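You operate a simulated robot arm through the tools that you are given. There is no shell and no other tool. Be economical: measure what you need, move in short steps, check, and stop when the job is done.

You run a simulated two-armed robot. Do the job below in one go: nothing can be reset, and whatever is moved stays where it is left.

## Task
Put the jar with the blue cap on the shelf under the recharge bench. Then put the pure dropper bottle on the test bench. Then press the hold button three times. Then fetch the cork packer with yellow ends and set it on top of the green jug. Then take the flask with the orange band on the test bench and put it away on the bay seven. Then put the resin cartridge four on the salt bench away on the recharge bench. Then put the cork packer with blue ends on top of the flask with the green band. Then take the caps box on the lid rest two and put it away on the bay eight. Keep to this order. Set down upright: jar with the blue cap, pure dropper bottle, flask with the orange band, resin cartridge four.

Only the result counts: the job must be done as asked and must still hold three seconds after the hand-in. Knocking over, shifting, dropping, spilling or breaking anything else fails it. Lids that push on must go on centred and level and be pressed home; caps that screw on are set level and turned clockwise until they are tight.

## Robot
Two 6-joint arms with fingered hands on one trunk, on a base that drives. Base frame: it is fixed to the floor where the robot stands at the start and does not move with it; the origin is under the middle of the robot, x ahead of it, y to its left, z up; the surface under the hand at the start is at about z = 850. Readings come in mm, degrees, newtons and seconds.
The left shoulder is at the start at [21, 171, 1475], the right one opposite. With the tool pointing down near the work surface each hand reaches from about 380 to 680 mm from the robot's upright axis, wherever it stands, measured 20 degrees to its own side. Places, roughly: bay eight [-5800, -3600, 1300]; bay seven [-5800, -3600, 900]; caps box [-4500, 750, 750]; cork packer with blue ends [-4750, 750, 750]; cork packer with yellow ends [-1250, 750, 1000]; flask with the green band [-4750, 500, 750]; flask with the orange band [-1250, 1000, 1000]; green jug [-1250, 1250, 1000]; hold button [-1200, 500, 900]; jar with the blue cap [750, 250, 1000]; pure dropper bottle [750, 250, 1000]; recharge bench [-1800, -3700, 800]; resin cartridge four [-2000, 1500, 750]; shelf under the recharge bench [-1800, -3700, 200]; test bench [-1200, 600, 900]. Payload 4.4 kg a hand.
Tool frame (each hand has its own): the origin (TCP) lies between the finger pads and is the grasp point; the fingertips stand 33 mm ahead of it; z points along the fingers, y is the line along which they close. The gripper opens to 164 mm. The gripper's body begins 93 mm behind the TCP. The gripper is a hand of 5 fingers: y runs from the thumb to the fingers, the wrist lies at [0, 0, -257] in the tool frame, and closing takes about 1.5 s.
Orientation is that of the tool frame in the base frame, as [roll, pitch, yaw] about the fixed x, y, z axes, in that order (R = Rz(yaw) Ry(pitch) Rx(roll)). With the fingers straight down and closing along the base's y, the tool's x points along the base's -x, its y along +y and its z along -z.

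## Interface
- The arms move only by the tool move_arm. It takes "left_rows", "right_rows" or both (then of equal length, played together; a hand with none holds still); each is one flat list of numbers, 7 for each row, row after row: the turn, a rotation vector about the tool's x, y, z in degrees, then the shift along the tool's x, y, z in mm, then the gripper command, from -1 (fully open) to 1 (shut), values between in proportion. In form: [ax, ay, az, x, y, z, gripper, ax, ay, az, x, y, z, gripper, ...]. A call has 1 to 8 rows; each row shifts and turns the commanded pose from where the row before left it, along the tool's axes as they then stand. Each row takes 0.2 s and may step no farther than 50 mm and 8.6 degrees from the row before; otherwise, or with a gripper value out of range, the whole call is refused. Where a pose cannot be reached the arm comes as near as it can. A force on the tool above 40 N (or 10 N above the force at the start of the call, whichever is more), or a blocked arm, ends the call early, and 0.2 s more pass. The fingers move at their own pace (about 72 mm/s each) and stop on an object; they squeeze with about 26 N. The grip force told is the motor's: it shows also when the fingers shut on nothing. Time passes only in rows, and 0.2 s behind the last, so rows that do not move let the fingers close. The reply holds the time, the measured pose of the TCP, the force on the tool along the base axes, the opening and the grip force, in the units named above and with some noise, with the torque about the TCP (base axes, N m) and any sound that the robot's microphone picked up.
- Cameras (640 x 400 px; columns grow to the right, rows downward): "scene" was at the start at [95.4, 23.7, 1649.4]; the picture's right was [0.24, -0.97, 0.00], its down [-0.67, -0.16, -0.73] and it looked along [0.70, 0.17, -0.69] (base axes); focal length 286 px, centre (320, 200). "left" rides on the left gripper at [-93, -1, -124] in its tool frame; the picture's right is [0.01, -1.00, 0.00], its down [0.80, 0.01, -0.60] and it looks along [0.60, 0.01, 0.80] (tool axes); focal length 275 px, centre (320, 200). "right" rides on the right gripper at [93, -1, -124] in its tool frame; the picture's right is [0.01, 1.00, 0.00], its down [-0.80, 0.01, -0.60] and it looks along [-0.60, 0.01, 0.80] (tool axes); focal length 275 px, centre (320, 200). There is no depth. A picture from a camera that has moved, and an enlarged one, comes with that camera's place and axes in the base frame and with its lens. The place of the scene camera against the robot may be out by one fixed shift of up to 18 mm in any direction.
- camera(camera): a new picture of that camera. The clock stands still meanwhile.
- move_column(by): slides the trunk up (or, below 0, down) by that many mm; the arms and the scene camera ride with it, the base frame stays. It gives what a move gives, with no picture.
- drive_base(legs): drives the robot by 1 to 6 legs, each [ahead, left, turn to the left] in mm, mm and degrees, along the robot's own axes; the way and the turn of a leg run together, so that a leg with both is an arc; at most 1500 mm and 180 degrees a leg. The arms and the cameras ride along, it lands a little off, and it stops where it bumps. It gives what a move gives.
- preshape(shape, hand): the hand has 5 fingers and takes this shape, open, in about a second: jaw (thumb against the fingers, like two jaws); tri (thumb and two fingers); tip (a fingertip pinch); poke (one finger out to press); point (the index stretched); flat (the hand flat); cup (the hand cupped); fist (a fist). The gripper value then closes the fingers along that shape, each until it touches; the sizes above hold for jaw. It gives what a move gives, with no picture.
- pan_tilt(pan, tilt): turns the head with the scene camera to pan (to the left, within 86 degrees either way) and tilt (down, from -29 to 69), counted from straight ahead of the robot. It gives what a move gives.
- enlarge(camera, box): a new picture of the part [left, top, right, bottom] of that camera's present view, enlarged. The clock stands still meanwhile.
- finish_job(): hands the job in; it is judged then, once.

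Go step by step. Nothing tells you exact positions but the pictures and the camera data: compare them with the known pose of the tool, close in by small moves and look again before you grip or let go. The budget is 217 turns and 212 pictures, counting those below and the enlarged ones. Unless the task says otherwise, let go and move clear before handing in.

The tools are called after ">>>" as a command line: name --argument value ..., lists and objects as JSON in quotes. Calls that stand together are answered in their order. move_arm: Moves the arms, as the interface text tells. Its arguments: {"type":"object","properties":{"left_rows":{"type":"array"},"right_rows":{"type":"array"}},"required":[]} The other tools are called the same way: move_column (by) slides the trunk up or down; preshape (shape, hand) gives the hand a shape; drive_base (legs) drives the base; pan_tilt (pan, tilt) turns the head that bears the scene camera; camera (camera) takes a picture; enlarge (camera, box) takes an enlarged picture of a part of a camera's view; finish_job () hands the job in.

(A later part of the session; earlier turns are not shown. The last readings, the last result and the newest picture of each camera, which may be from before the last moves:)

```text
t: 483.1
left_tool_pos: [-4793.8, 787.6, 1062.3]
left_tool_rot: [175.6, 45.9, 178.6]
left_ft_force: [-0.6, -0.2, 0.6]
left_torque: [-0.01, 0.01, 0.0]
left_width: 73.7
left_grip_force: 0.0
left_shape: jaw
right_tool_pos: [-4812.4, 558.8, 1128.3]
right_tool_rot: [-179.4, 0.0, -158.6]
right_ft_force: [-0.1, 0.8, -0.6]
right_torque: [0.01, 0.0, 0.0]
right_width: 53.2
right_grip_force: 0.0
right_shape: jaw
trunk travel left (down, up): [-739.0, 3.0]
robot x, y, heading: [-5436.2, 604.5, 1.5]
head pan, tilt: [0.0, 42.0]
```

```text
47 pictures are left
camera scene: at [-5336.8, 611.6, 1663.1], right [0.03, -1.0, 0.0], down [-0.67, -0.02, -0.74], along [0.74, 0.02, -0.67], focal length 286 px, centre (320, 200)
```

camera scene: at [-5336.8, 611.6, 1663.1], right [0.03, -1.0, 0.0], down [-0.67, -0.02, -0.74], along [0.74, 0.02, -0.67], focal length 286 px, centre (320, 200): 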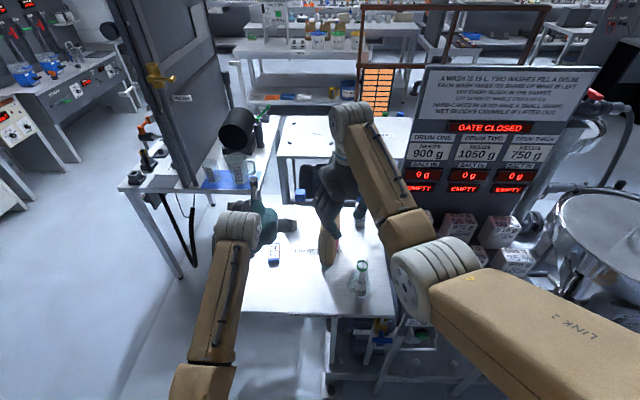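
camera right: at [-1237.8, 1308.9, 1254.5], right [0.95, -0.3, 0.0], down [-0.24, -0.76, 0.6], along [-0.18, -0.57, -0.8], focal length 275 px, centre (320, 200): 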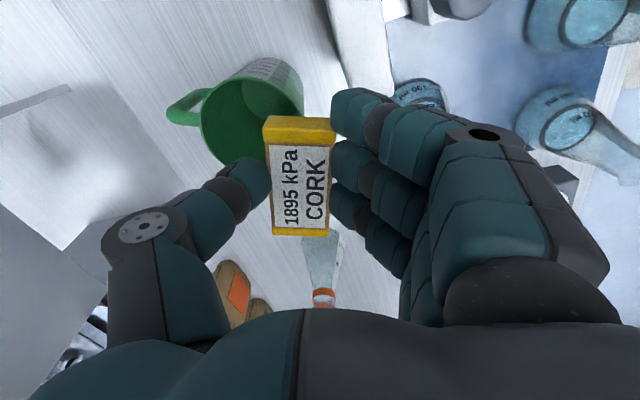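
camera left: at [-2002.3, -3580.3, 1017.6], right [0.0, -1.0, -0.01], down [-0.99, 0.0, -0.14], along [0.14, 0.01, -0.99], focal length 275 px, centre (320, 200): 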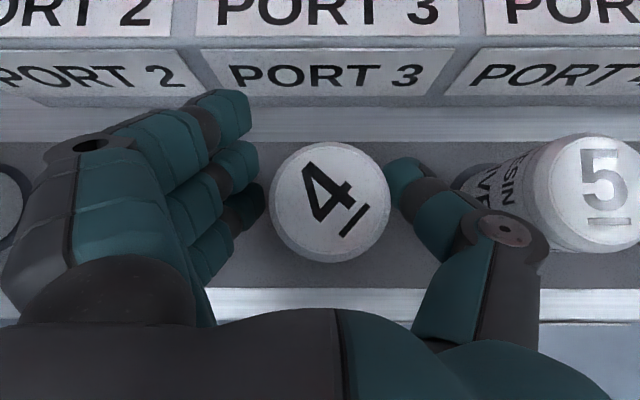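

>>> enlarge --camera "scene" --box '[220, 190, 400, 320]'

>>> camera --camera "left"

```text
3.08 times, centred on (310, 255) of scene
camera zoom: at [-5336.8, 611.6, 1663.1], right [0.03, -1.0, 0.0], down [-0.67, -0.02, -0.74], along [0.74, 0.02, -0.67], focal length 880 px, centre (351, 31)
```

zoom: 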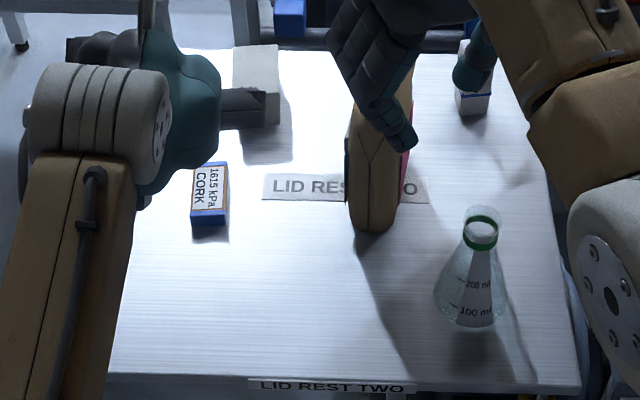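

```text
45 pictures are left
camera left: at [-4817.4, 776.4, 1215.0], right [0.02, -1.0, -0.06], down [-0.99, -0.01, -0.16], along [0.16, 0.06, -0.99], focal length 275 px, centre (320, 200)
```

left: 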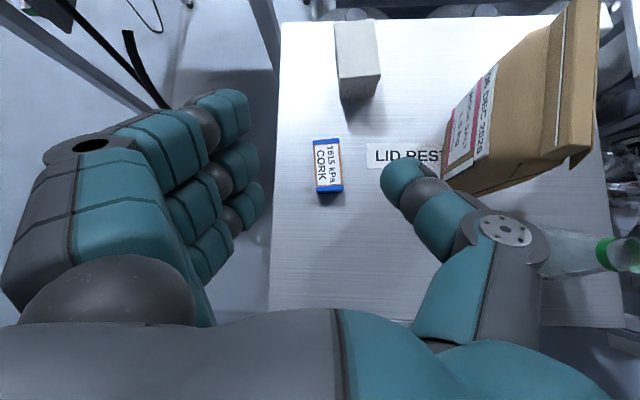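

"LID REST TWO" is this table (top z ≈ 800). The blue-ended packer is at about (-4714, 790), lying along x, and the flask at (-4834, 490) with its mouth at z ≈ 962. I'll use the right hand: strafe so it's over the packer, lower the trunk, and square its yaw.

>>> drive_base --legs '[[0, 237, -1.5], [85, 0, 0]]'

>>> move_column --by -150

>>> move_arm --right_rows '[0, 0, 7.1, 0, 0, 0, 0, 0, 0, 7.1, 0, 0, 0, 0, 0, 0, 7.1, 0, 0, 0, 0, 0, 0, 0, 0, 0, 0, 0]'

>>> camera --camera "right"

```text
t: 485.5
left_tool_pos: [-4703.6, 1004.2, 1062.0]
left_tool_rot: [175.7, 45.8, 177.0]
left_ft_force: [1.5, -0.5, -0.8]
left_torque: [-0.01, 0.02, -0.02]
left_width: 73.7
left_grip_force: 0.0
left_shape: jaw
right_tool_pos: [-4729.4, 776.7, 1127.3]
right_tool_rot: [-179.5, -0.2, -160.1]
right_ft_force: [0.9, 0.3, -0.3]
right_torque: [-0.03, 0.06, 0.0]
right_width: 53.3
right_grip_force: 0.1
right_shape: jaw
trunk travel left (down, up): [-739.0, 3.0]
robot x, y, heading: [-5350.7, 839.0, 0.0]
head pan, tilt: [0.0, 42.0]
```

```text
t: 487.3
left_tool_pos: [-4705.6, 1005.6, 912.9]
left_tool_rot: [175.6, 45.9, 177.1]
left_ft_force: [-0.7, 0.5, 0.0]
left_torque: [-0.02, 0.0, 0.0]
left_width: 73.5
left_grip_force: 0.1
left_shape: jaw
right_tool_pos: [-4730.7, 776.4, 978.9]
right_tool_rot: [-179.4, -0.1, -159.9]
right_ft_force: [0.4, 0.0, -0.1]
right_torque: [0.0, -0.01, 0.0]
right_width: 53.3
right_grip_force: 0.1
right_shape: jaw
trunk travel left (down, up): [-589.0, 153.0]
robot x, y, heading: [-5353.8, 840.4, 0.3]
head pan, tilt: [0.0, 42.0]
```

```text
t: 488.3
left_tool_pos: [-4705.8, 1004.6, 912.2]
left_tool_rot: [175.5, 45.9, 177.0]
left_ft_force: [0.3, -0.5, 0.1]
left_torque: [-0.03, 0.02, 0.03]
left_width: 73.5
left_grip_force: 0.1
left_shape: jaw
right_tool_pos: [-4730.9, 777.5, 978.6]
right_tool_rot: [-179.5, 0.2, 178.6]
right_ft_force: [-0.8, -0.4, 0.5]
right_torque: [0.01, 0.01, 0.01]
right_width: 80.8
right_grip_force: 0.1
right_shape: jaw
trunk travel left (down, up): [-589.0, 153.0]
robot x, y, heading: [-5351.9, 838.2, 0.2]
head pan, tilt: [0.0, 42.0]
```

```text
44 pictures are left
camera right: at [-4823.5, 779.1, 1102.2], right [0.01, 1.0, -0.01], down [0.8, 0.0, 0.6], along [0.6, -0.02, -0.8], focal length 275 px, centre (320, 200)
```

right: 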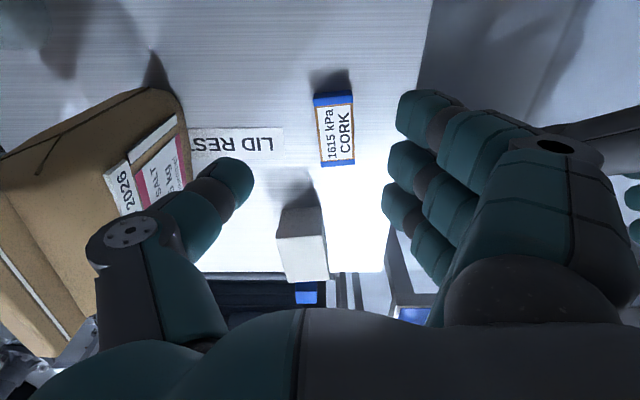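

Packer at (-4705, 790). I'll square to it, move over it and lower.

>>> move_arm --right_rows '[0, 0, -6, 0, 0, 0, 0, 0, 0, 0, -26, 12, 0, 0, 0, 0, 0, 0, 0, 45, 0, 0, 0, 0, 0, 0, 45, 0, 0, 0, 0, 0, 0, 25, 0, 0, 0, 0, 0, 0, 0, 0]'

>>> camera --camera "right"

```text
t: 489.7
left_tool_pos: [-4705.1, 1005.0, 911.8]
left_tool_rot: [175.7, 46.0, 177.1]
left_ft_force: [-0.4, 0.0, 0.1]
left_torque: [-0.01, 0.02, 0.04]
left_width: 73.7
left_grip_force: 0.0
left_shape: jaw
right_tool_pos: [-4704.2, 792.6, 865.3]
right_tool_rot: [-179.3, 0.1, -175.4]
right_ft_force: [0.1, 0.4, 0.7]
right_torque: [0.02, 0.01, -0.02]
right_width: 81.2
right_grip_force: 0.1
right_shape: jaw
trunk travel left (down, up): [-589.0, 153.0]
robot x, y, heading: [-5354.2, 841.9, 0.2]
head pan, tilt: [0.0, 42.0]
```

```text
43 pictures are left
camera right: at [-4797.1, 783.9, 988.9], right [-0.09, 1.0, -0.01], down [0.8, 0.08, 0.6], along [0.6, 0.05, -0.8], focal length 275 px, centre (320, 200)
```

right: 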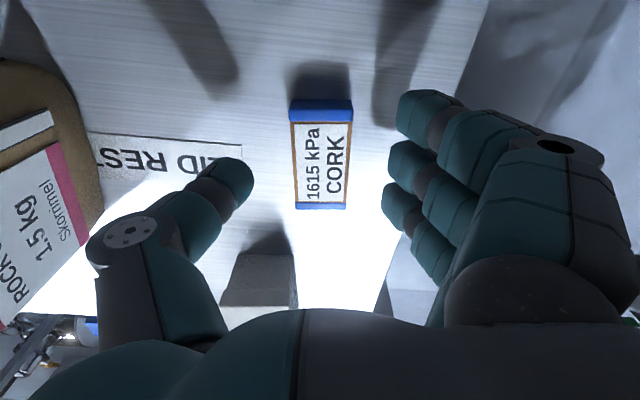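

>>> move_arm --right_rows '[0, 0, 0, 4, 0, 15, 0, 0, 0, 0, 0, 0, 9, 0, 0, 0, 0, 0, 0, 0, 0.4, 0, 0, 0, 0, 0, 0, 1, 0, 0, 0, 0, 0, 0, 1, 0, 0, 0, 0, 0, 0, 1, 0, 0, 0, 0, 0, 0, 1]'

>>> camera --camera "right"

```text
t: 491.3
left_tool_pos: [-4705.0, 1005.4, 912.7]
left_tool_rot: [175.6, 45.9, 177.2]
left_ft_force: [0.2, 0.2, 0.1]
left_torque: [0.02, -0.02, 0.0]
left_width: 73.5
left_grip_force: 0.0
left_shape: jaw
right_tool_pos: [-4710.7, 792.1, 840.7]
right_tool_rot: [-179.5, 0.1, -175.4]
right_ft_force: [0.1, 0.4, 1.7]
right_torque: [-0.04, -0.02, 0.04]
right_width: 33.8
right_grip_force: 25.5
right_shape: jaw
trunk travel left (down, up): [-589.0, 153.0]
robot x, y, heading: [-5350.3, 838.0, 0.0]
head pan, tilt: [0.0, 42.0]
```

```text
42 pictures are left
camera right: at [-4801.7, 782.5, 964.3], right [-0.09, 1.0, -0.01], down [0.8, 0.08, 0.6], along [0.6, 0.05, -0.8], focal length 275 px, centre (320, 200)
```

right: 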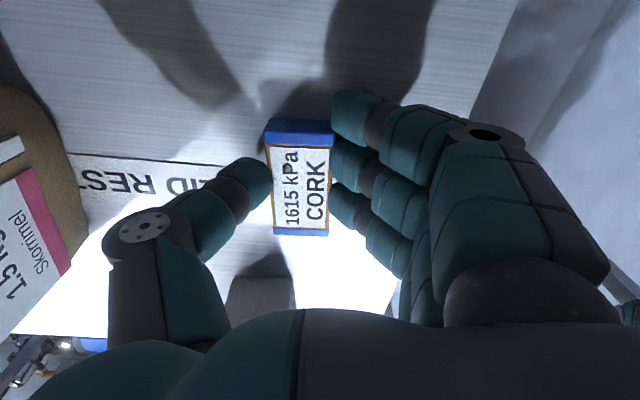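

The block is gripped off-centre by the thumb's give. While it still lies on the table, I'll ease the squeeze so that it re-centres, then check the grip.

>>> move_arm --right_rows '[0, 0, 0, 0, 0, 0, 0.7, 0, 0, 0, 0, 0, 0, 0.62, 0, 0, 0, 0, 0, 0, 0.62, 0, 0, 0, 0, 0, 0, 0.62]'

>>> camera --camera "right"

```text
t: 492.3
left_tool_pos: [-4705.4, 1004.7, 911.8]
left_tool_rot: [175.7, 45.9, 177.1]
left_ft_force: [0.3, 0.7, 0.1]
left_torque: [-0.03, -0.02, 0.03]
left_width: 73.9
left_grip_force: 0.0
left_shape: jaw
right_tool_pos: [-4710.6, 790.9, 839.5]
right_tool_rot: [-179.3, 0.1, -175.4]
right_ft_force: [0.9, 0.3, 3.0]
right_torque: [-0.05, -0.01, 0.01]
right_width: 34.1
right_grip_force: 25.7
right_shape: jaw
trunk travel left (down, up): [-589.0, 153.0]
robot x, y, heading: [-5349.0, 840.4, 0.0]
head pan, tilt: [0.0, 42.0]
```

```text
41 pictures are left
camera right: at [-4801.7, 782.4, 964.3], right [-0.09, 1.0, -0.01], down [0.8, 0.08, 0.6], along [0.6, 0.05, -0.8], focal length 275 px, centre (320, 200)
```

right: 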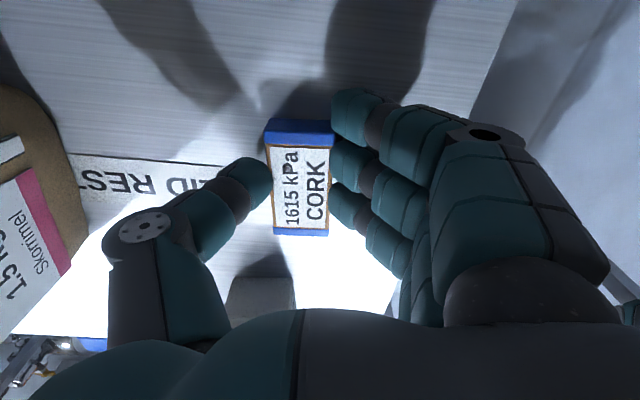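

Same hold; that's fine. I'll lift with the trunk and arm, back off 130 mm, and strafe over to the flask.

>>> move_arm --right_rows '[0, 0, 0, 0, 0, -10, 1, 0, 0, 0, 0, 0, -35, 1, 0, 0, 0, 0, 0, 0, 1]'

>>> move_column --by 150

>>> drive_base --legs '[[-150, 0, 0], [0, -300, 0]]'

>>> camera --camera "right"

>>> camera --camera "scene"

```text
t: 493.1
left_tool_pos: [-4704.0, 1004.8, 911.7]
left_tool_rot: [175.6, 45.8, 177.1]
left_ft_force: [0.6, 0.7, 0.7]
left_torque: [-0.02, -0.01, -0.02]
left_width: 73.6
left_grip_force: 0.1
left_shape: jaw
right_tool_pos: [-4709.1, 791.3, 885.5]
right_tool_rot: [-179.4, 0.0, -175.3]
right_ft_force: [0.2, 0.3, 0.2]
right_torque: [-0.01, -0.02, 0.01]
right_width: 33.9
right_grip_force: 26.6
right_shape: jaw
trunk travel left (down, up): [-589.0, 153.0]
robot x, y, heading: [-5352.5, 838.9, 0.3]
head pan, tilt: [0.0, 42.0]
```

```text
t: 494.8
left_tool_pos: [-4704.0, 1005.3, 1062.1]
left_tool_rot: [175.7, 45.8, 177.2]
left_ft_force: [-0.7, 0.2, 0.8]
left_torque: [-0.03, -0.01, 0.0]
left_width: 73.5
left_grip_force: 0.1
left_shape: jaw
right_tool_pos: [-4710.6, 789.9, 1033.6]
right_tool_rot: [-179.3, 0.0, -175.5]
right_ft_force: [-0.6, 0.3, -1.0]
right_torque: [-0.03, 0.03, 0.02]
right_width: 33.7
right_grip_force: 26.2
right_shape: jaw
trunk travel left (down, up): [-739.0, 3.0]
robot x, y, heading: [-5354.6, 839.7, -0.1]
head pan, tilt: [0.0, 42.0]
```

```text
t: 496.4
left_tool_pos: [-4852.7, 993.5, 1061.8]
left_tool_rot: [175.6, 45.9, 176.6]
left_ft_force: [-0.2, 0.0, 0.0]
left_torque: [0.01, -0.01, -0.04]
left_width: 73.5
left_grip_force: 0.0
left_shape: jaw
right_tool_pos: [-4858.5, 779.0, 1033.3]
right_tool_rot: [-179.4, 0.1, -175.9]
right_ft_force: [0.3, 0.7, 0.1]
right_torque: [0.0, 0.01, -0.01]
right_width: 33.9
right_grip_force: 26.1
right_shape: jaw
trunk travel left (down, up): [-739.0, 3.0]
robot x, y, heading: [-5502.4, 836.8, -0.6]
head pan, tilt: [0.0, 42.0]
stopped in leg 2: the robot was blocked; the commanded pose is now the measured one
```

```text
40 pictures are left
camera right: at [-4950.4, 771.0, 1157.6], right [-0.08, 1.0, -0.01], down [0.8, 0.07, 0.6], along [0.6, 0.04, -0.8], focal length 275 px, centre (320, 200)
```

right: 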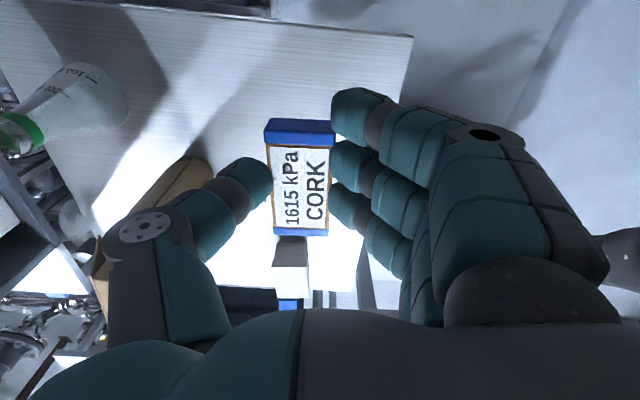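

```text
39 pictures are left
camera scene: at [-5401.6, 836.4, 1663.1], right [-0.01, -1.0, 0.0], down [-0.67, 0.0, -0.74], along [0.74, 0.0, -0.67], focal length 286 px, centre (320, 200)
```

scene: 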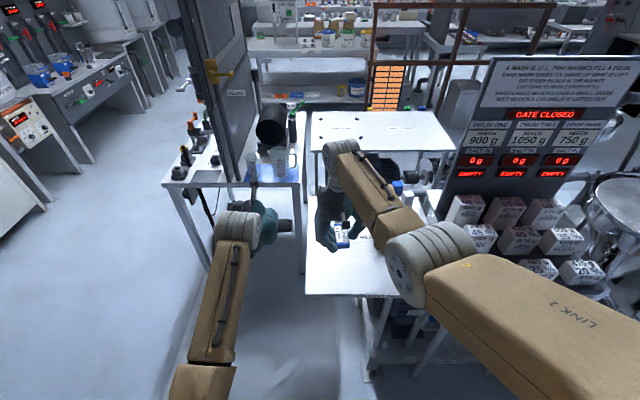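

Strafing was blocked that close to the wall, so I'll go forward 60 mm and strafe again.

>>> drive_base --legs '[[65, 0, 0.6], [0, -295, 0]]'

>>> camera --camera "right"

```text
t: 499.1
left_tool_pos: [-4789.2, 703.6, 1061.4]
left_tool_rot: [175.7, 45.8, 177.3]
left_ft_force: [0.5, 0.7, 0.2]
left_torque: [0.0, 0.01, -0.02]
left_width: 73.7
left_grip_force: 0.1
left_shape: jaw
right_tool_pos: [-4792.4, 487.5, 1033.8]
right_tool_rot: [-179.5, -0.1, -175.3]
right_ft_force: [-0.8, 0.1, -0.1]
right_torque: [0.06, -0.01, 0.01]
right_width: 33.4
right_grip_force: 25.9
right_shape: jaw
trunk travel left (down, up): [-739.0, 3.0]
robot x, y, heading: [-5438.4, 540.0, 0.4]
head pan, tilt: [0.0, 42.0]
```

```text
38 pictures are left
camera right: at [-4884.5, 479.1, 1157.8], right [-0.1, 1.0, -0.01], down [0.8, 0.08, 0.6], along [0.6, 0.05, -0.8], focal length 275 px, centre (320, 200)
```

right: 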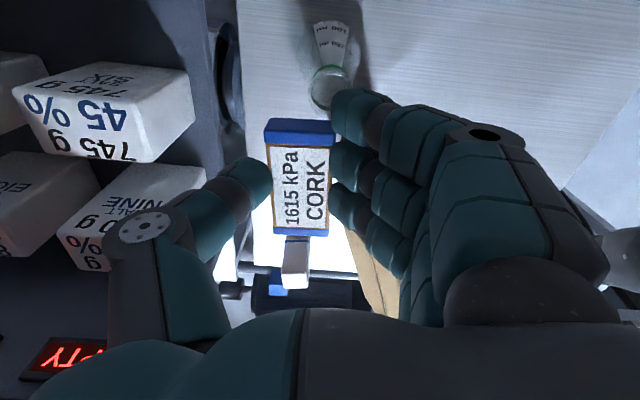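

The flask mouth is at (-4834, 489). I'll pull the arm back over it.

>>> move_arm --right_rows '[0, 0, 0, 23, 4, 0, 1, 0, 0, 0, 23, 4, 0, 1, 0, 0, 0, 0, 0, 0, 1]'

>>> camera --camera "right"

>>> camera --camera "scene"

```text
t: 499.9
left_tool_pos: [-4788.9, 703.2, 1061.7]
left_tool_rot: [175.8, 45.8, 177.3]
left_ft_force: [-0.1, -0.1, 0.3]
left_torque: [0.03, 0.0, 0.0]
left_width: 73.5
left_grip_force: 0.1
left_shape: jaw
right_tool_pos: [-4839.4, 491.5, 1032.4]
right_tool_rot: [-179.4, 0.0, -175.0]
right_ft_force: [0.3, 0.3, 0.1]
right_torque: [0.02, 0.05, -0.01]
right_width: 33.3
right_grip_force: 25.7
right_shape: jaw
trunk travel left (down, up): [-739.0, 3.0]
robot x, y, heading: [-5433.2, 537.2, 0.2]
head pan, tilt: [0.0, 42.0]
```

```text
37 pictures are left
camera right: at [-4931.4, 484.0, 1156.0], right [-0.1, 1.0, -0.01], down [0.8, 0.08, 0.6], along [0.6, 0.05, -0.8], focal length 275 px, centre (320, 200)
```

right: 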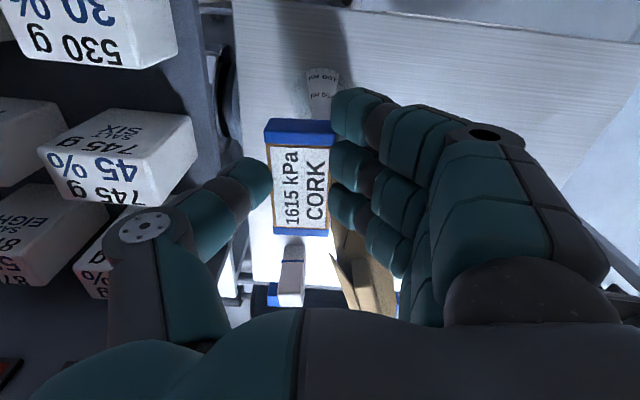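

```text
36 pictures are left
camera scene: at [-5335.9, 540.6, 1663.1], right [0.01, -1.0, 0.0], down [-0.67, 0.0, -0.74], along [0.74, 0.0, -0.67], focal length 286 px, centre (320, 200)
```

scene: 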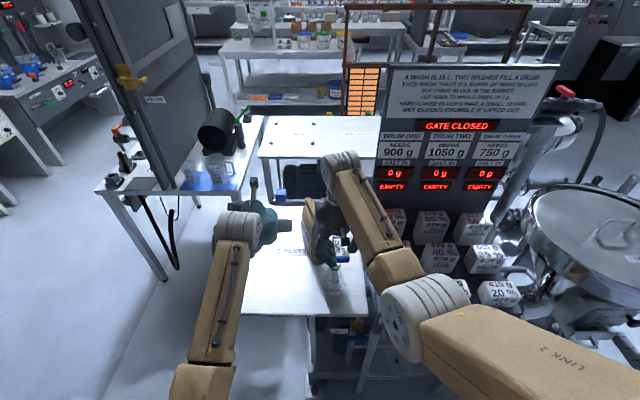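

>>> move_arm --right_rows '[0, 0, 0, 0, 0, 12, 1, 0, 0, 0, 0, 0, 8, 1, 0, 0, 0, 0, 0, 0, 1]'

>>> enlarge --camera "scene" --box '[290, 210, 380, 310]'

```text
t: 500.6
left_tool_pos: [-4789.6, 702.9, 1062.4]
left_tool_rot: [175.6, 46.0, 177.3]
left_ft_force: [-0.4, 0.8, 0.9]
left_torque: [0.01, 0.01, 0.03]
left_width: 73.3
left_grip_force: 0.1
left_shape: jaw
right_tool_pos: [-4838.2, 490.9, 1011.9]
right_tool_rot: [-179.4, 0.0, -175.2]
right_ft_force: [0.6, -0.1, -0.7]
right_torque: [0.0, 0.01, -0.02]
right_width: 33.6
right_grip_force: 25.9
right_shape: jaw
trunk travel left (down, up): [-739.0, 3.0]
robot x, y, heading: [-5435.8, 534.6, 0.5]
head pan, tilt: [0.0, 42.0]
```

```text
4.00 times, centred on (335, 260) of scene
camera zoom: at [-5336.6, 540.2, 1663.1], right [0.01, -1.0, 0.0], down [-0.67, 0.0, -0.74], along [0.74, 0.0, -0.67], focal length 1145 px, centre (260, -40)
```

zoom: 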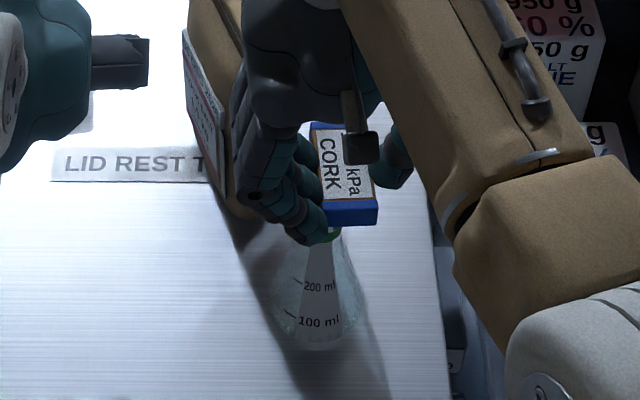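

>>> move_arm --right_rows '[0, 0, 0, 0, 0, 4, 1, 0, 0, 0, 0, 0, 3, 1, 0, 0, 0, 0, 0, 2, 1, 0, 0, 0, 0, 0, 0, 1]'

```text
t: 501.6
left_tool_pos: [-4788.6, 702.7, 1062.1]
left_tool_rot: [175.7, 45.9, 177.3]
left_ft_force: [0.0, 0.6, 0.3]
left_torque: [-0.03, 0.03, -0.01]
left_width: 73.3
left_grip_force: 0.1
left_shape: jaw
right_tool_pos: [-4838.6, 492.0, 1005.2]
right_tool_rot: [-179.3, -0.1, -175.3]
right_ft_force: [1.7, -0.8, 0.0]
right_torque: [0.0, 0.0, 0.06]
right_width: 33.7
right_grip_force: 26.0
right_shape: jaw
trunk travel left (down, up): [-739.0, 3.0]
robot x, y, heading: [-5437.0, 536.2, 0.4]
head pan, tilt: [0.0, 42.0]
```

>>> move_arm --right_rows '[0, 0, 0, 0, 0, 3, 1, 0, 0, 0, 0, 0, 2, 1, 0, 0, 0, 0, 0, 0, 1]'

```text
t: 502.4
left_tool_pos: [-4789.1, 703.4, 1061.2]
left_tool_rot: [175.6, 45.9, 177.4]
left_ft_force: [0.1, 0.7, 0.3]
left_torque: [-0.01, 0.0, 0.0]
left_width: 73.3
left_grip_force: 0.0
left_shape: jaw
right_tool_pos: [-4838.2, 492.3, 999.4]
right_tool_rot: [-179.4, 0.0, -175.2]
right_ft_force: [0.4, 1.2, 1.1]
right_torque: [-0.02, 0.0, 0.01]
right_width: 33.4
right_grip_force: 25.6
right_shape: jaw
trunk travel left (down, up): [-739.0, 3.0]
robot x, y, heading: [-5436.1, 531.7, 0.2]
head pan, tilt: [0.0, 42.0]
```

>>> move_arm --right_rows '[0, 0, 0, 0, 0, 2, 1, 0, 0, 0, 0, 0, 2, 1, 0, 0, 0, 0, 0, 0, 1]'

>>> enlarge --camera "scene" --box '[290, 210, 380, 310]'

```text
t: 503.2
left_tool_pos: [-4789.7, 703.3, 1062.9]
left_tool_rot: [175.6, 45.8, 177.3]
left_ft_force: [0.8, -0.2, 0.1]
left_torque: [-0.02, 0.03, 0.0]
left_width: 73.7
left_grip_force: 0.0
left_shape: jaw
right_tool_pos: [-4840.3, 492.4, 995.2]
right_tool_rot: [-179.4, 0.0, -175.2]
right_ft_force: [0.3, 0.3, -0.3]
right_torque: [-0.03, 0.0, 0.02]
right_width: 33.7
right_grip_force: 26.4
right_shape: jaw
trunk travel left (down, up): [-739.0, 3.0]
robot x, y, heading: [-5436.3, 535.1, 0.1]
head pan, tilt: [0.0, 42.0]
```

```text
4.00 times, centred on (335, 260) of scene
camera zoom: at [-5336.6, 540.3, 1663.1], right [0.01, -1.0, 0.0], down [-0.67, 0.0, -0.74], along [0.74, 0.0, -0.67], focal length 1145 px, centre (260, -40)
```

zoom: 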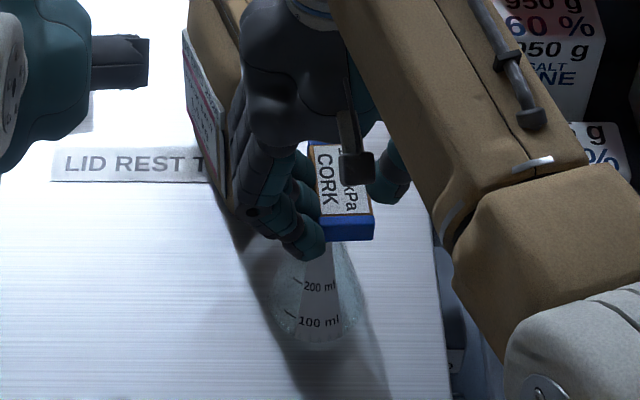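

>>> move_arm --right_rows '[0, 0, 0, 0, 0, 2, 1, 0, 0, 0, 0, 0, 2, 1, 0, 0, 0, 0, 0, 2, 1, 0, 0, 0, 0, 0, 0, 1]'

```text
t: 504.2
left_tool_pos: [-4789.4, 703.2, 1061.4]
left_tool_rot: [175.6, 45.9, 177.3]
left_ft_force: [0.3, -0.2, 0.7]
left_torque: [0.01, -0.02, 0.04]
left_width: 73.5
left_grip_force: 0.2
left_shape: jaw
right_tool_pos: [-4838.4, 493.4, 991.7]
right_tool_rot: [-179.4, 0.0, -175.1]
right_ft_force: [-0.7, -0.8, -1.2]
right_torque: [-0.01, 0.01, -0.01]
right_width: 33.7
right_grip_force: 26.1
right_shape: jaw
trunk travel left (down, up): [-739.0, 3.0]
robot x, y, heading: [-5438.7, 536.1, 0.6]
head pan, tilt: [0.0, 42.0]
```

>>> move_arm --right_rows '[0, 0, 0, 0, 0, 2, 1, 0, 0, 0, 0, 0, 2, 1, 0, 0, 0, 0, 0, 0, 1]'

```text
t: 505.1
left_tool_pos: [-4789.1, 703.2, 1063.2]
left_tool_rot: [175.7, 45.9, 177.3]
left_ft_force: [0.2, -0.1, 0.6]
left_torque: [-0.02, 0.0, 0.03]
left_width: 73.2
left_grip_force: 0.0
left_shape: jaw
right_tool_pos: [-4838.5, 491.8, 985.8]
right_tool_rot: [-179.4, 0.0, -175.2]
right_ft_force: [-0.3, 0.7, -0.8]
right_torque: [0.01, -0.04, -0.01]
right_width: 33.4
right_grip_force: 26.2
right_shape: jaw
trunk travel left (down, up): [-739.0, 3.0]
robot x, y, heading: [-5432.9, 535.9, 0.2]
head pan, tilt: [0.0, 42.0]
```

>>> move_arm --right_rows '[0, 0, 0, 0, 0, 2, 1, 0, 0, 0, 0, 0, 2, 1, 0, 0, 0, 0, 0, 0, 1]'

>>> enlarge --camera "scene" --box '[305, 230, 365, 300]'

```text
t: 505.9
left_tool_pos: [-4789.9, 704.4, 1062.5]
left_tool_rot: [175.7, 45.9, 177.3]
left_ft_force: [0.5, -0.2, -0.3]
left_torque: [-0.03, 0.0, 0.05]
left_width: 73.4
left_grip_force: 0.1
left_shape: jaw
right_tool_pos: [-4839.3, 491.4, 982.1]
right_tool_rot: [-179.4, 0.0, -175.2]
right_ft_force: [0.3, 0.6, -0.5]
right_torque: [0.02, 0.0, 0.01]
right_width: 33.5
right_grip_force: 26.2
right_shape: jaw
trunk travel left (down, up): [-739.0, 3.0]
robot x, y, heading: [-5436.9, 536.4, 0.1]
head pan, tilt: [0.0, 42.0]
```

```text
5.71 times, centred on (335, 265) of scene
camera zoom: at [-5336.6, 540.3, 1663.1], right [0.01, -1.0, 0.0], down [-0.67, 0.0, -0.74], along [0.74, 0.0, -0.67], focal length 1635 px, centre (234, -171)
```

zoom: 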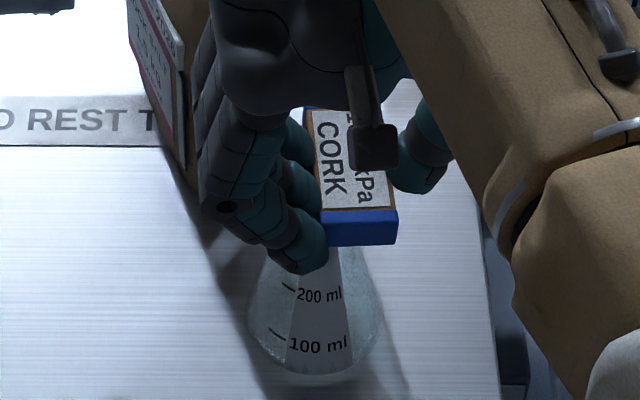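

By the picture, the mouth should be only a few millimetres below. I'll keep lowering gently.

>>> move_arm --right_rows '[0, 0, 0, 0, 0, 1.5, 1, 0, 0, 0, 0, 0, 1.5, 1, 0, 0, 0, 0, 0, 0, 1]'

```text
t: 506.6
left_tool_pos: [-4789.4, 704.7, 1062.5]
left_tool_rot: [175.6, 45.9, 177.3]
left_ft_force: [-0.3, 0.1, -0.8]
left_torque: [0.0, -0.01, -0.01]
left_width: 73.6
left_grip_force: 0.1
left_shape: jaw
right_tool_pos: [-4838.9, 491.1, 978.6]
right_tool_rot: [-179.5, 0.1, -175.3]
right_ft_force: [0.4, -0.6, 0.1]
right_torque: [-0.01, 0.02, 0.01]
right_width: 33.8
right_grip_force: 26.5
right_shape: jaw
trunk travel left (down, up): [-739.0, 3.0]
robot x, y, heading: [-5438.7, 537.4, 0.2]
head pan, tilt: [0.0, 42.0]
```

>>> move_arm --right_rows '[0, 0, 0, 0, 0, 1.5, 1, 0, 0, 0, 0, 0, 1.5, 1, 0, 0, 0, 0, 0, 0, 1]'

>>> enlarge --camera "right" --box '[220, 60, 400, 260]'

```text
t: 507.4
left_tool_pos: [-4789.4, 703.7, 1062.8]
left_tool_rot: [175.7, 45.9, 177.3]
left_ft_force: [-1.3, -0.2, 0.3]
left_torque: [0.02, -0.01, -0.03]
left_width: 73.4
left_grip_force: 0.1
left_shape: jaw
right_tool_pos: [-4839.3, 490.7, 976.7]
right_tool_rot: [-179.4, 0.0, -175.2]
right_ft_force: [0.2, -0.1, 0.3]
right_torque: [0.02, 0.04, -0.01]
right_width: 33.2
right_grip_force: 26.3
right_shape: jaw
trunk travel left (down, up): [-739.0, 3.0]
robot x, y, heading: [-5435.1, 533.4, 0.2]
head pan, tilt: [0.0, 42.0]
```

```text
2.00 times, centred on (310, 160) of right
camera zoom: at [-4931.0, 483.1, 1099.5], right [-0.1, 1.0, -0.01], down [0.8, 0.08, 0.6], along [0.6, 0.05, -0.8], focal length 551 px, centre (340, 280)
```

zoom: 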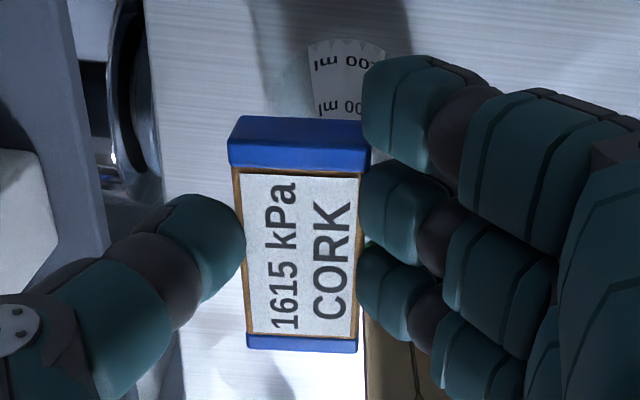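

>>> move_arm --right_rows '[0, 0, 0, 0, 0, 1.5, 1, 0, 0, 0, 0, 0, 1.5, 1, 0, 0, 0, 0, 0, 1.5, 1, 0, 0, 0, 0, 0, 0, 1]'

```text
t: 508.4
left_tool_pos: [-4791.2, 703.0, 1063.2]
left_tool_rot: [175.7, 46.0, 177.2]
left_ft_force: [0.3, -0.4, 0.5]
left_torque: [0.03, 0.01, -0.02]
left_width: 73.6
left_grip_force: 0.0
left_shape: jaw
right_tool_pos: [-4839.1, 491.4, 974.9]
right_tool_rot: [-179.4, 0.3, -175.2]
right_ft_force: [-1.9, -0.5, 21.7]
right_torque: [-0.39, -0.1, -0.07]
right_width: 34.0
right_grip_force: 25.8
right_shape: jaw
trunk travel left (down, up): [-739.0, 3.0]
robot x, y, heading: [-5435.3, 536.5, 0.4]
head pan, tilt: [0.0, 42.0]
```

Contact with 22 N. I'll ease up to a light touch.

>>> move_arm --right_rows '[0, 0, 0, 0, 0, -1.8, 1, 0, 0, 0, 0, 0, 0, 1]'

>>> enlarge --camera "scene" --box '[305, 230, 365, 300]'

```text
t: 509.1
left_tool_pos: [-4789.8, 704.3, 1063.1]
left_tool_rot: [175.5, 46.0, 177.4]
left_ft_force: [-0.6, -0.6, 0.6]
left_torque: [0.02, -0.02, 0.01]
left_width: 73.8
left_grip_force: 0.1
left_shape: jaw
right_tool_pos: [-4839.6, 491.2, 974.2]
right_tool_rot: [-179.4, 0.2, -175.2]
right_ft_force: [-0.3, 0.0, 18.6]
right_torque: [-0.32, -0.18, -0.01]
right_width: 34.0
right_grip_force: 26.0
right_shape: jaw
trunk travel left (down, up): [-739.0, 3.0]
robot x, y, heading: [-5433.7, 534.7, 0.4]
head pan, tilt: [0.0, 42.0]
```

```text
5.71 times, centred on (335, 265) of scene
camera zoom: at [-5338.6, 540.4, 1663.3], right [0.01, -1.0, 0.0], down [-0.67, 0.0, -0.74], along [0.74, 0.0, -0.67], focal length 1635 px, centre (234, -171)
```

zoom: 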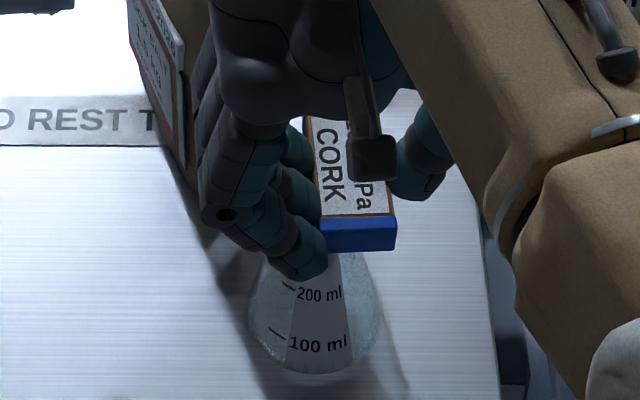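

Everything agrees with the mouth being at y ≈ 490. I'll ease to nearly zero force, then open.

>>> move_arm --right_rows '[0, 0, 0, 0, 0, -1.8, 1, 0, 0, 0, 0, 0, 0, 1]'

```text
t: 509.6
left_tool_pos: [-4789.9, 703.8, 1062.8]
left_tool_rot: [175.7, 45.9, 177.2]
left_ft_force: [0.3, 0.6, 0.2]
left_torque: [-0.01, -0.01, 0.0]
left_width: 73.6
left_grip_force: 0.0
left_shape: jaw
right_tool_pos: [-4839.5, 491.4, 975.2]
right_tool_rot: [-179.4, 0.1, -175.3]
right_ft_force: [1.8, 0.8, 9.3]
right_torque: [-0.15, -0.15, 0.01]
right_width: 33.9
right_grip_force: 26.2
right_shape: jaw
trunk travel left (down, up): [-739.0, 3.0]
robot x, y, heading: [-5434.9, 537.2, 0.3]
head pan, tilt: [0.0, 42.0]
```

>>> move_arm --right_rows '[0, 0, 0, 0, 0, -1.3, 1, 0, 0, 0, 0, 0, 0, 1, 0, 0, 0, 0, 0, 0, 0.3, 0, 0, 0, 0, 0, 0, 0.3, 0, 0, 0, 0, 0, 0, 0.3]'

>>> enlarge --camera "scene" --box '[305, 230, 365, 300]'

>>> enlarge --camera "right" --box '[220, 60, 400, 260]'

```text
t: 510.9
left_tool_pos: [-4789.0, 702.9, 1063.1]
left_tool_rot: [175.8, 45.8, 177.3]
left_ft_force: [0.4, 0.0, 0.3]
left_torque: [-0.03, 0.01, 0.02]
left_width: 73.5
left_grip_force: 0.1
left_shape: jaw
right_tool_pos: [-4838.1, 492.3, 976.9]
right_tool_rot: [-179.3, 0.0, -175.3]
right_ft_force: [-0.1, -0.5, 1.1]
right_torque: [-0.01, 0.03, 0.02]
right_width: 56.8
right_grip_force: 0.1
right_shape: jaw
trunk travel left (down, up): [-739.0, 3.0]
robot x, y, heading: [-5435.8, 538.9, 0.3]
head pan, tilt: [0.0, 42.0]
```

```text
5.71 times, centred on (335, 265) of scene
camera zoom: at [-5336.6, 540.3, 1663.1], right [0.01, -1.0, 0.0], down [-0.67, 0.0, -0.74], along [0.74, 0.0, -0.67], focal length 1635 px, centre (234, -171)
```

zoom: 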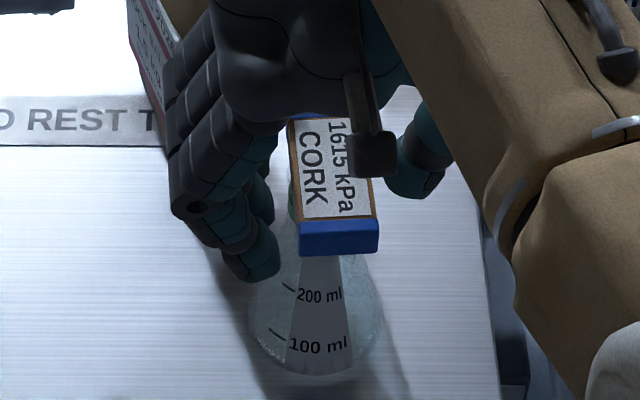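

```text
2.00 times, centred on (310, 160) of right
camera zoom: at [-4930.4, 483.1, 1100.3], right [-0.1, 1.0, -0.01], down [0.8, 0.08, 0.6], along [0.6, 0.05, -0.8], focal length 551 px, centre (340, 280)
```

zoom: 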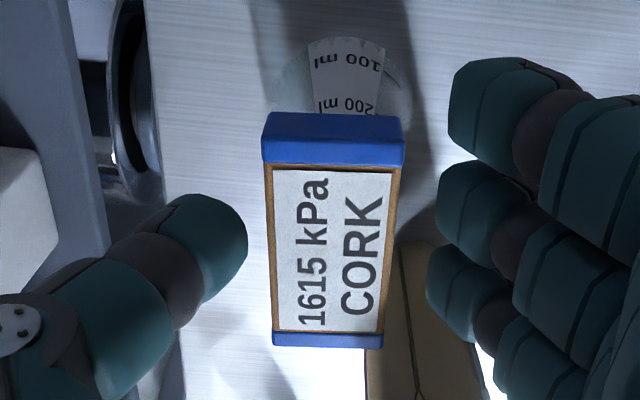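

The block sits centred on the flask. I'll lift the hand straight up and verify.

>>> move_arm --right_rows '[0, 0, 0, 0, 0, -15, 0.3, 0, 0, 0, 0, 0, -40, 0.3, 0, 0, 0, 0, 0, -45, 0.3, 0, 0, 0, 0, 0, -20, 0.3, 0, 0, 0, 0, 0, 0, 0.3]'

>>> camera --camera "scene"

```text
t: 512.0
left_tool_pos: [-4788.6, 704.0, 1064.2]
left_tool_rot: [175.7, 45.9, 177.4]
left_ft_force: [1.0, 1.0, -0.1]
left_torque: [0.0, 0.0, -0.05]
left_width: 73.6
left_grip_force: 0.2
left_shape: jaw
right_tool_pos: [-4838.3, 493.0, 1097.4]
right_tool_rot: [-179.3, 0.1, -175.2]
right_ft_force: [0.5, 0.2, -0.2]
right_torque: [-0.01, 0.05, 0.02]
right_width: 56.5
right_grip_force: 0.1
right_shape: jaw
trunk travel left (down, up): [-739.0, 3.0]
robot x, y, heading: [-5435.5, 541.0, 0.5]
head pan, tilt: [0.0, 42.0]
```

```text
28 pictures are left
camera scene: at [-5336.4, 540.3, 1663.1], right [0.01, -1.0, 0.0], down [-0.67, 0.0, -0.74], along [0.74, 0.0, -0.67], focal length 286 px, centre (320, 200)
```

scene: 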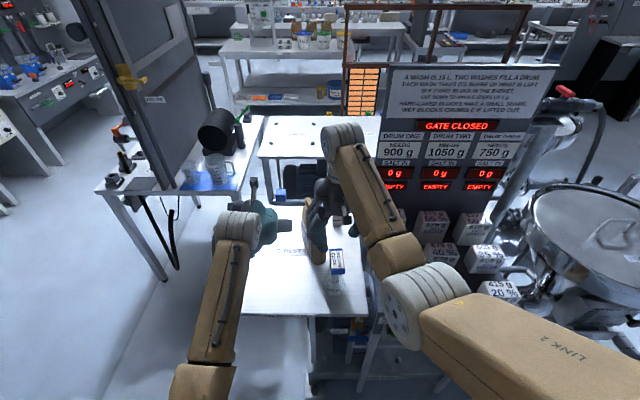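

Packer is on the flask. Next the caps box: I'll shift the right hand away from the flask, level the left hand, lower the trunk 120 mm and move in.

>>> move_arm --right_rows '[0, 0, 0, 0, -40, 0, 0.3, 0, 0, 0, 0, -40, 0, 0.3, 0, 0, 0, 0, -30, 0, 0.3, 0, 0, 0, 0, 0, 0, 0.3]' --left_rows '[2.4, 0.9, -1.9, 0, 0, 0, -0.2, 0, 0, 0, 0, 0, 0, -0.2, 0, 0, 0, 0, 0, 0, -0.2, 0, 0, 0, 0, 0, 0, -0.2]'

>>> move_column --by -100

>>> drive_base --legs '[[110, 0, -0.4]]'

>>> camera --camera "left"

```text
t: 513.0
left_tool_pos: [-4788.1, 704.1, 1061.5]
left_tool_rot: [-179.9, 45.1, -179.9]
left_ft_force: [0.0, 0.4, -0.4]
left_torque: [-0.01, 0.01, 0.02]
left_width: 97.8
left_grip_force: 0.0
left_shape: jaw
right_tool_pos: [-4827.6, 384.5, 1094.5]
right_tool_rot: [-179.5, 0.2, -175.2]
right_ft_force: [-0.4, 0.1, -0.4]
right_torque: [0.03, 0.01, 0.0]
right_width: 57.1
right_grip_force: 0.1
right_shape: jaw
trunk travel left (down, up): [-739.0, 3.0]
robot x, y, heading: [-5430.9, 538.5, 0.2]
head pan, tilt: [0.0, 42.0]
```

```text
t: 514.4
left_tool_pos: [-4789.1, 702.4, 962.2]
left_tool_rot: [-180.0, 45.1, -179.9]
left_ft_force: [0.3, -0.5, 0.8]
left_torque: [0.0, 0.01, -0.05]
left_width: 97.6
left_grip_force: 0.1
left_shape: jaw
right_tool_pos: [-4829.5, 384.0, 998.4]
right_tool_rot: [-179.3, 0.0, -175.2]
right_ft_force: [-1.0, 0.6, -0.3]
right_torque: [-0.02, -0.01, 0.03]
right_width: 56.8
right_grip_force: 0.0
right_shape: jaw
trunk travel left (down, up): [-639.0, 103.0]
robot x, y, heading: [-5431.5, 537.8, 0.0]
head pan, tilt: [0.0, 42.0]
```

```text
t: 515.6
left_tool_pos: [-4677.9, 699.9, 960.1]
left_tool_rot: [-179.9, 44.9, 179.7]
left_ft_force: [0.5, 0.3, -1.1]
left_torque: [-0.01, 0.01, 0.01]
left_width: 97.2
left_grip_force: 0.1
left_shape: jaw
right_tool_pos: [-4719.8, 380.2, 997.0]
right_tool_rot: [-179.4, 0.0, -175.5]
right_ft_force: [1.7, 0.2, -0.7]
right_torque: [-0.02, 0.03, 0.0]
right_width: 57.3
right_grip_force: 0.1
right_shape: jaw
trunk travel left (down, up): [-639.0, 103.0]
robot x, y, heading: [-5323.9, 540.7, -0.0]
head pan, tilt: [0.0, 42.0]
```

```text
27 pictures are left
camera left: at [-4699.1, 698.2, 1114.4], right [-0.01, -1.0, -0.01], down [-0.99, 0.01, -0.14], along [0.14, 0.01, -0.99], focal length 275 px, centre (320, 200)
```

left: 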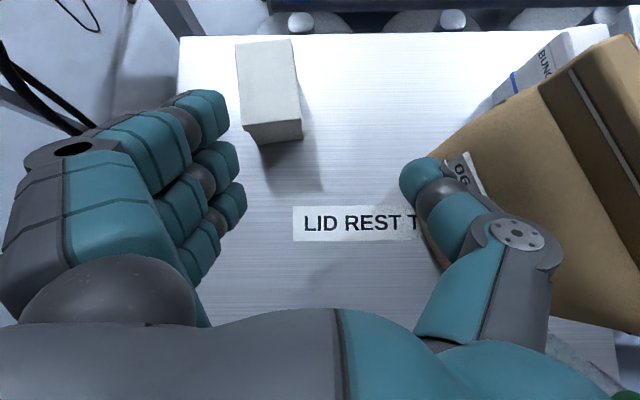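

The caps box is about 96 × 60 × 46 mm at (-4534, 755). I'll drive 60 mm closer, tilt the hand to 37°, line up, and advance partway.

>>> drive_base --legs '[[60, 0, 0]]'

>>> move_arm --left_rows '[0, 8, 0, 0, 0, 0, -0.2, 0, 0, 0, 0, 27, 0, -0.2, 0, 0, 0, 0, 28, 0, -0.2, 0, 0, 0, 0, 0, 40, -0.2, 0, 0, 0, 0, 0, 30, -0.2, 0, 0, 0, 0, 0, 0, -0.2]'

>>> camera --camera "left"

```text
t: 516.6
left_tool_pos: [-4624.3, 700.3, 963.6]
left_tool_rot: [-179.9, 45.0, 179.7]
left_ft_force: [1.0, 1.1, 0.0]
left_torque: [0.02, 0.01, 0.02]
left_width: 97.5
left_grip_force: 0.1
left_shape: jaw
right_tool_pos: [-4673.0, 379.0, 996.0]
right_tool_rot: [-179.1, -1.3, -176.0]
right_ft_force: [0.3, -0.4, 0.1]
right_torque: [-0.02, -0.02, 0.01]
right_width: 57.0
right_grip_force: 0.1
right_shape: jaw
trunk travel left (down, up): [-639.0, 103.0]
robot x, y, heading: [-5276.4, 535.4, 0.1]
head pan, tilt: [0.0, 42.0]
stopped in leg 1: the force on the tool passed its limit at 64 N (the readings are from after the stop); the commanded pose is now the measured one
```

```text
t: 518.0
left_tool_pos: [-4582.3, 753.9, 904.6]
left_tool_rot: [-179.9, 37.0, 179.6]
left_ft_force: [-0.9, -0.6, 0.1]
left_torque: [0.01, -0.02, -0.02]
left_width: 97.8
left_grip_force: 0.0
left_shape: jaw
right_tool_pos: [-4673.5, 379.9, 996.1]
right_tool_rot: [-179.2, -1.3, -175.9]
right_ft_force: [-0.3, 0.1, -0.2]
right_torque: [0.05, 0.01, -0.01]
right_width: 56.9
right_grip_force: 0.1
right_shape: jaw
trunk travel left (down, up): [-639.0, 103.0]
robot x, y, heading: [-5274.4, 535.8, -0.1]
head pan, tilt: [0.0, 42.0]
```

```text
26 pictures are left
camera left: at [-4584.1, 751.3, 1059.8], right [-0.01, -1.0, -0.01], down [-1.0, 0.01, 0.0], along [0.0, 0.01, -1.0], focal length 275 px, centre (320, 200)
```

left: 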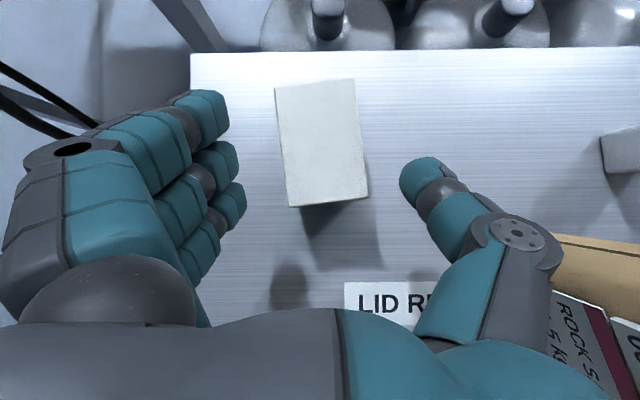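

A force stopped the drive, probably the right hand against the display board. I'll pull the right hand back, turn the left hand 7° to match the box, and advance to grip height.

>>> move_arm --right_rows '[0, 0, 0, 30, 0, 0, 0.3, 0, 0, 0, 30, 0, 0, 0.3, 0, 0, 0, 0, 0, 0, 0.3, 0, 0, 0, 0, 0, 0, 0.3]' --left_rows '[-4.2, 0, -5.6, 0, 0, 0, -0.2, 0, 0, 0, 0, -8, 35, -0.2, 0, 0, 0, 0, 0, 33, -0.2, 0, 0, 0, 0, 0, 0, -0.2]'

>>> camera --camera "scene"

>>> camera --camera "left"

```text
t: 519.0
left_tool_pos: [-4538.5, 750.0, 855.3]
left_tool_rot: [-179.9, 37.5, -173.4]
left_ft_force: [1.7, -0.3, 16.3]
left_torque: [1.12, 0.3, -0.16]
left_width: 98.0
left_grip_force: 0.1
left_shape: jaw
right_tool_pos: [-4708.0, 379.1, 970.2]
right_tool_rot: [-179.4, -1.3, -175.9]
right_ft_force: [-1.7, 0.5, -0.4]
right_torque: [0.05, 0.0, -0.12]
right_width: 57.4
right_grip_force: 0.1
right_shape: jaw
right hand out of reach, approached as far as the arm can: row 1, 2
trunk travel left (down, up): [-639.0, 103.0]
robot x, y, heading: [-5270.9, 533.4, 0.1]
head pan, tilt: [0.0, 42.0]
```

```text
25 pictures are left
camera scene: at [-5174.4, 539.3, 1563.4], right [0.0, -1.0, 0.0], down [-0.67, 0.0, -0.74], along [0.74, 0.0, -0.67], focal length 286 px, centre (320, 200)
```

scene: 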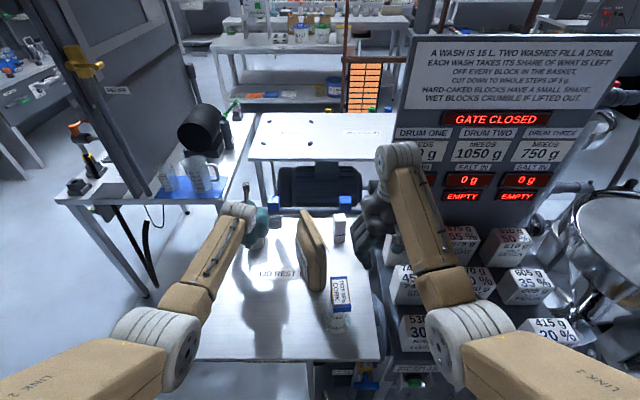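

```text
24 pictures are left
camera left: at [-4540.0, 747.4, 1010.7], right [0.11, -0.99, -0.01], down [-0.99, -0.11, -0.01], along [0.01, 0.01, -1.0], focal length 275 px, centre (320, 200)
```

left: 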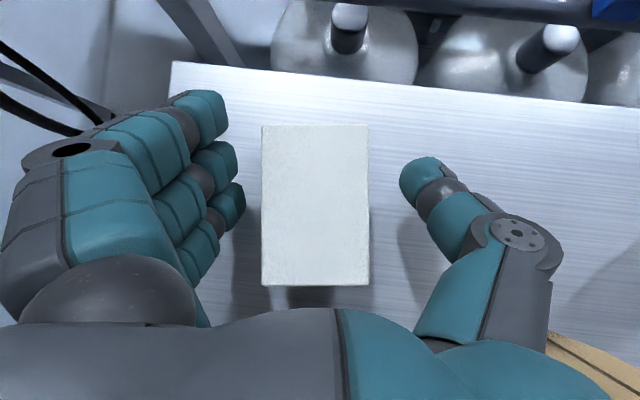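

Packer still in place. The left fingertips touch the table, so I'll raise 4 mm and close on the box.

>>> move_arm --left_rows '[0, 0, 0, -3, 0, -4, -0.2, 0, 0, 0, 0, 0, 0, 0.2, 0, 0, 0, 0, 0, 0, 1, 0, 0, 0, 0, 0, 0, 1, 0, 0, 0, 0, 0, 0, 1, 0, 0, 0, 0, 0, 0, 1, 0, 0, 0, 0, 0, 0, 1]'

>>> camera --camera "left"

```text
t: 520.6
left_tool_pos: [-4541.7, 751.1, 858.0]
left_tool_rot: [-179.9, 37.1, -173.2]
left_ft_force: [-1.2, 0.4, 5.0]
left_torque: [0.33, 0.21, -0.04]
left_width: 54.3
left_grip_force: 25.6
left_shape: jaw
right_tool_pos: [-4707.8, 378.2, 970.3]
right_tool_rot: [-179.2, -1.2, -175.9]
right_ft_force: [-2.2, -0.3, 0.4]
right_torque: [-0.05, -0.03, -0.12]
right_width: 57.0
right_grip_force: 0.0
right_shape: jaw
trunk travel left (down, up): [-639.0, 103.0]
robot x, y, heading: [-5273.6, 531.0, 0.1]
head pan, tilt: [0.0, 42.0]
```

```text
23 pictures are left
camera left: at [-4541.9, 748.4, 1011.6], right [0.11, -0.99, -0.01], down [-0.99, -0.11, 0.0], along [0.0, 0.01, -1.0], focal length 275 px, centre (320, 200)
```

left: 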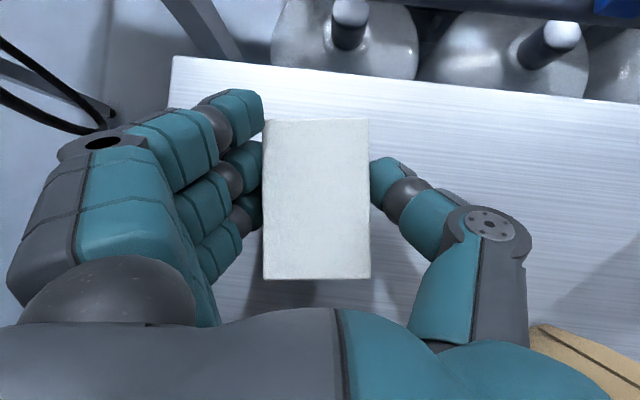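

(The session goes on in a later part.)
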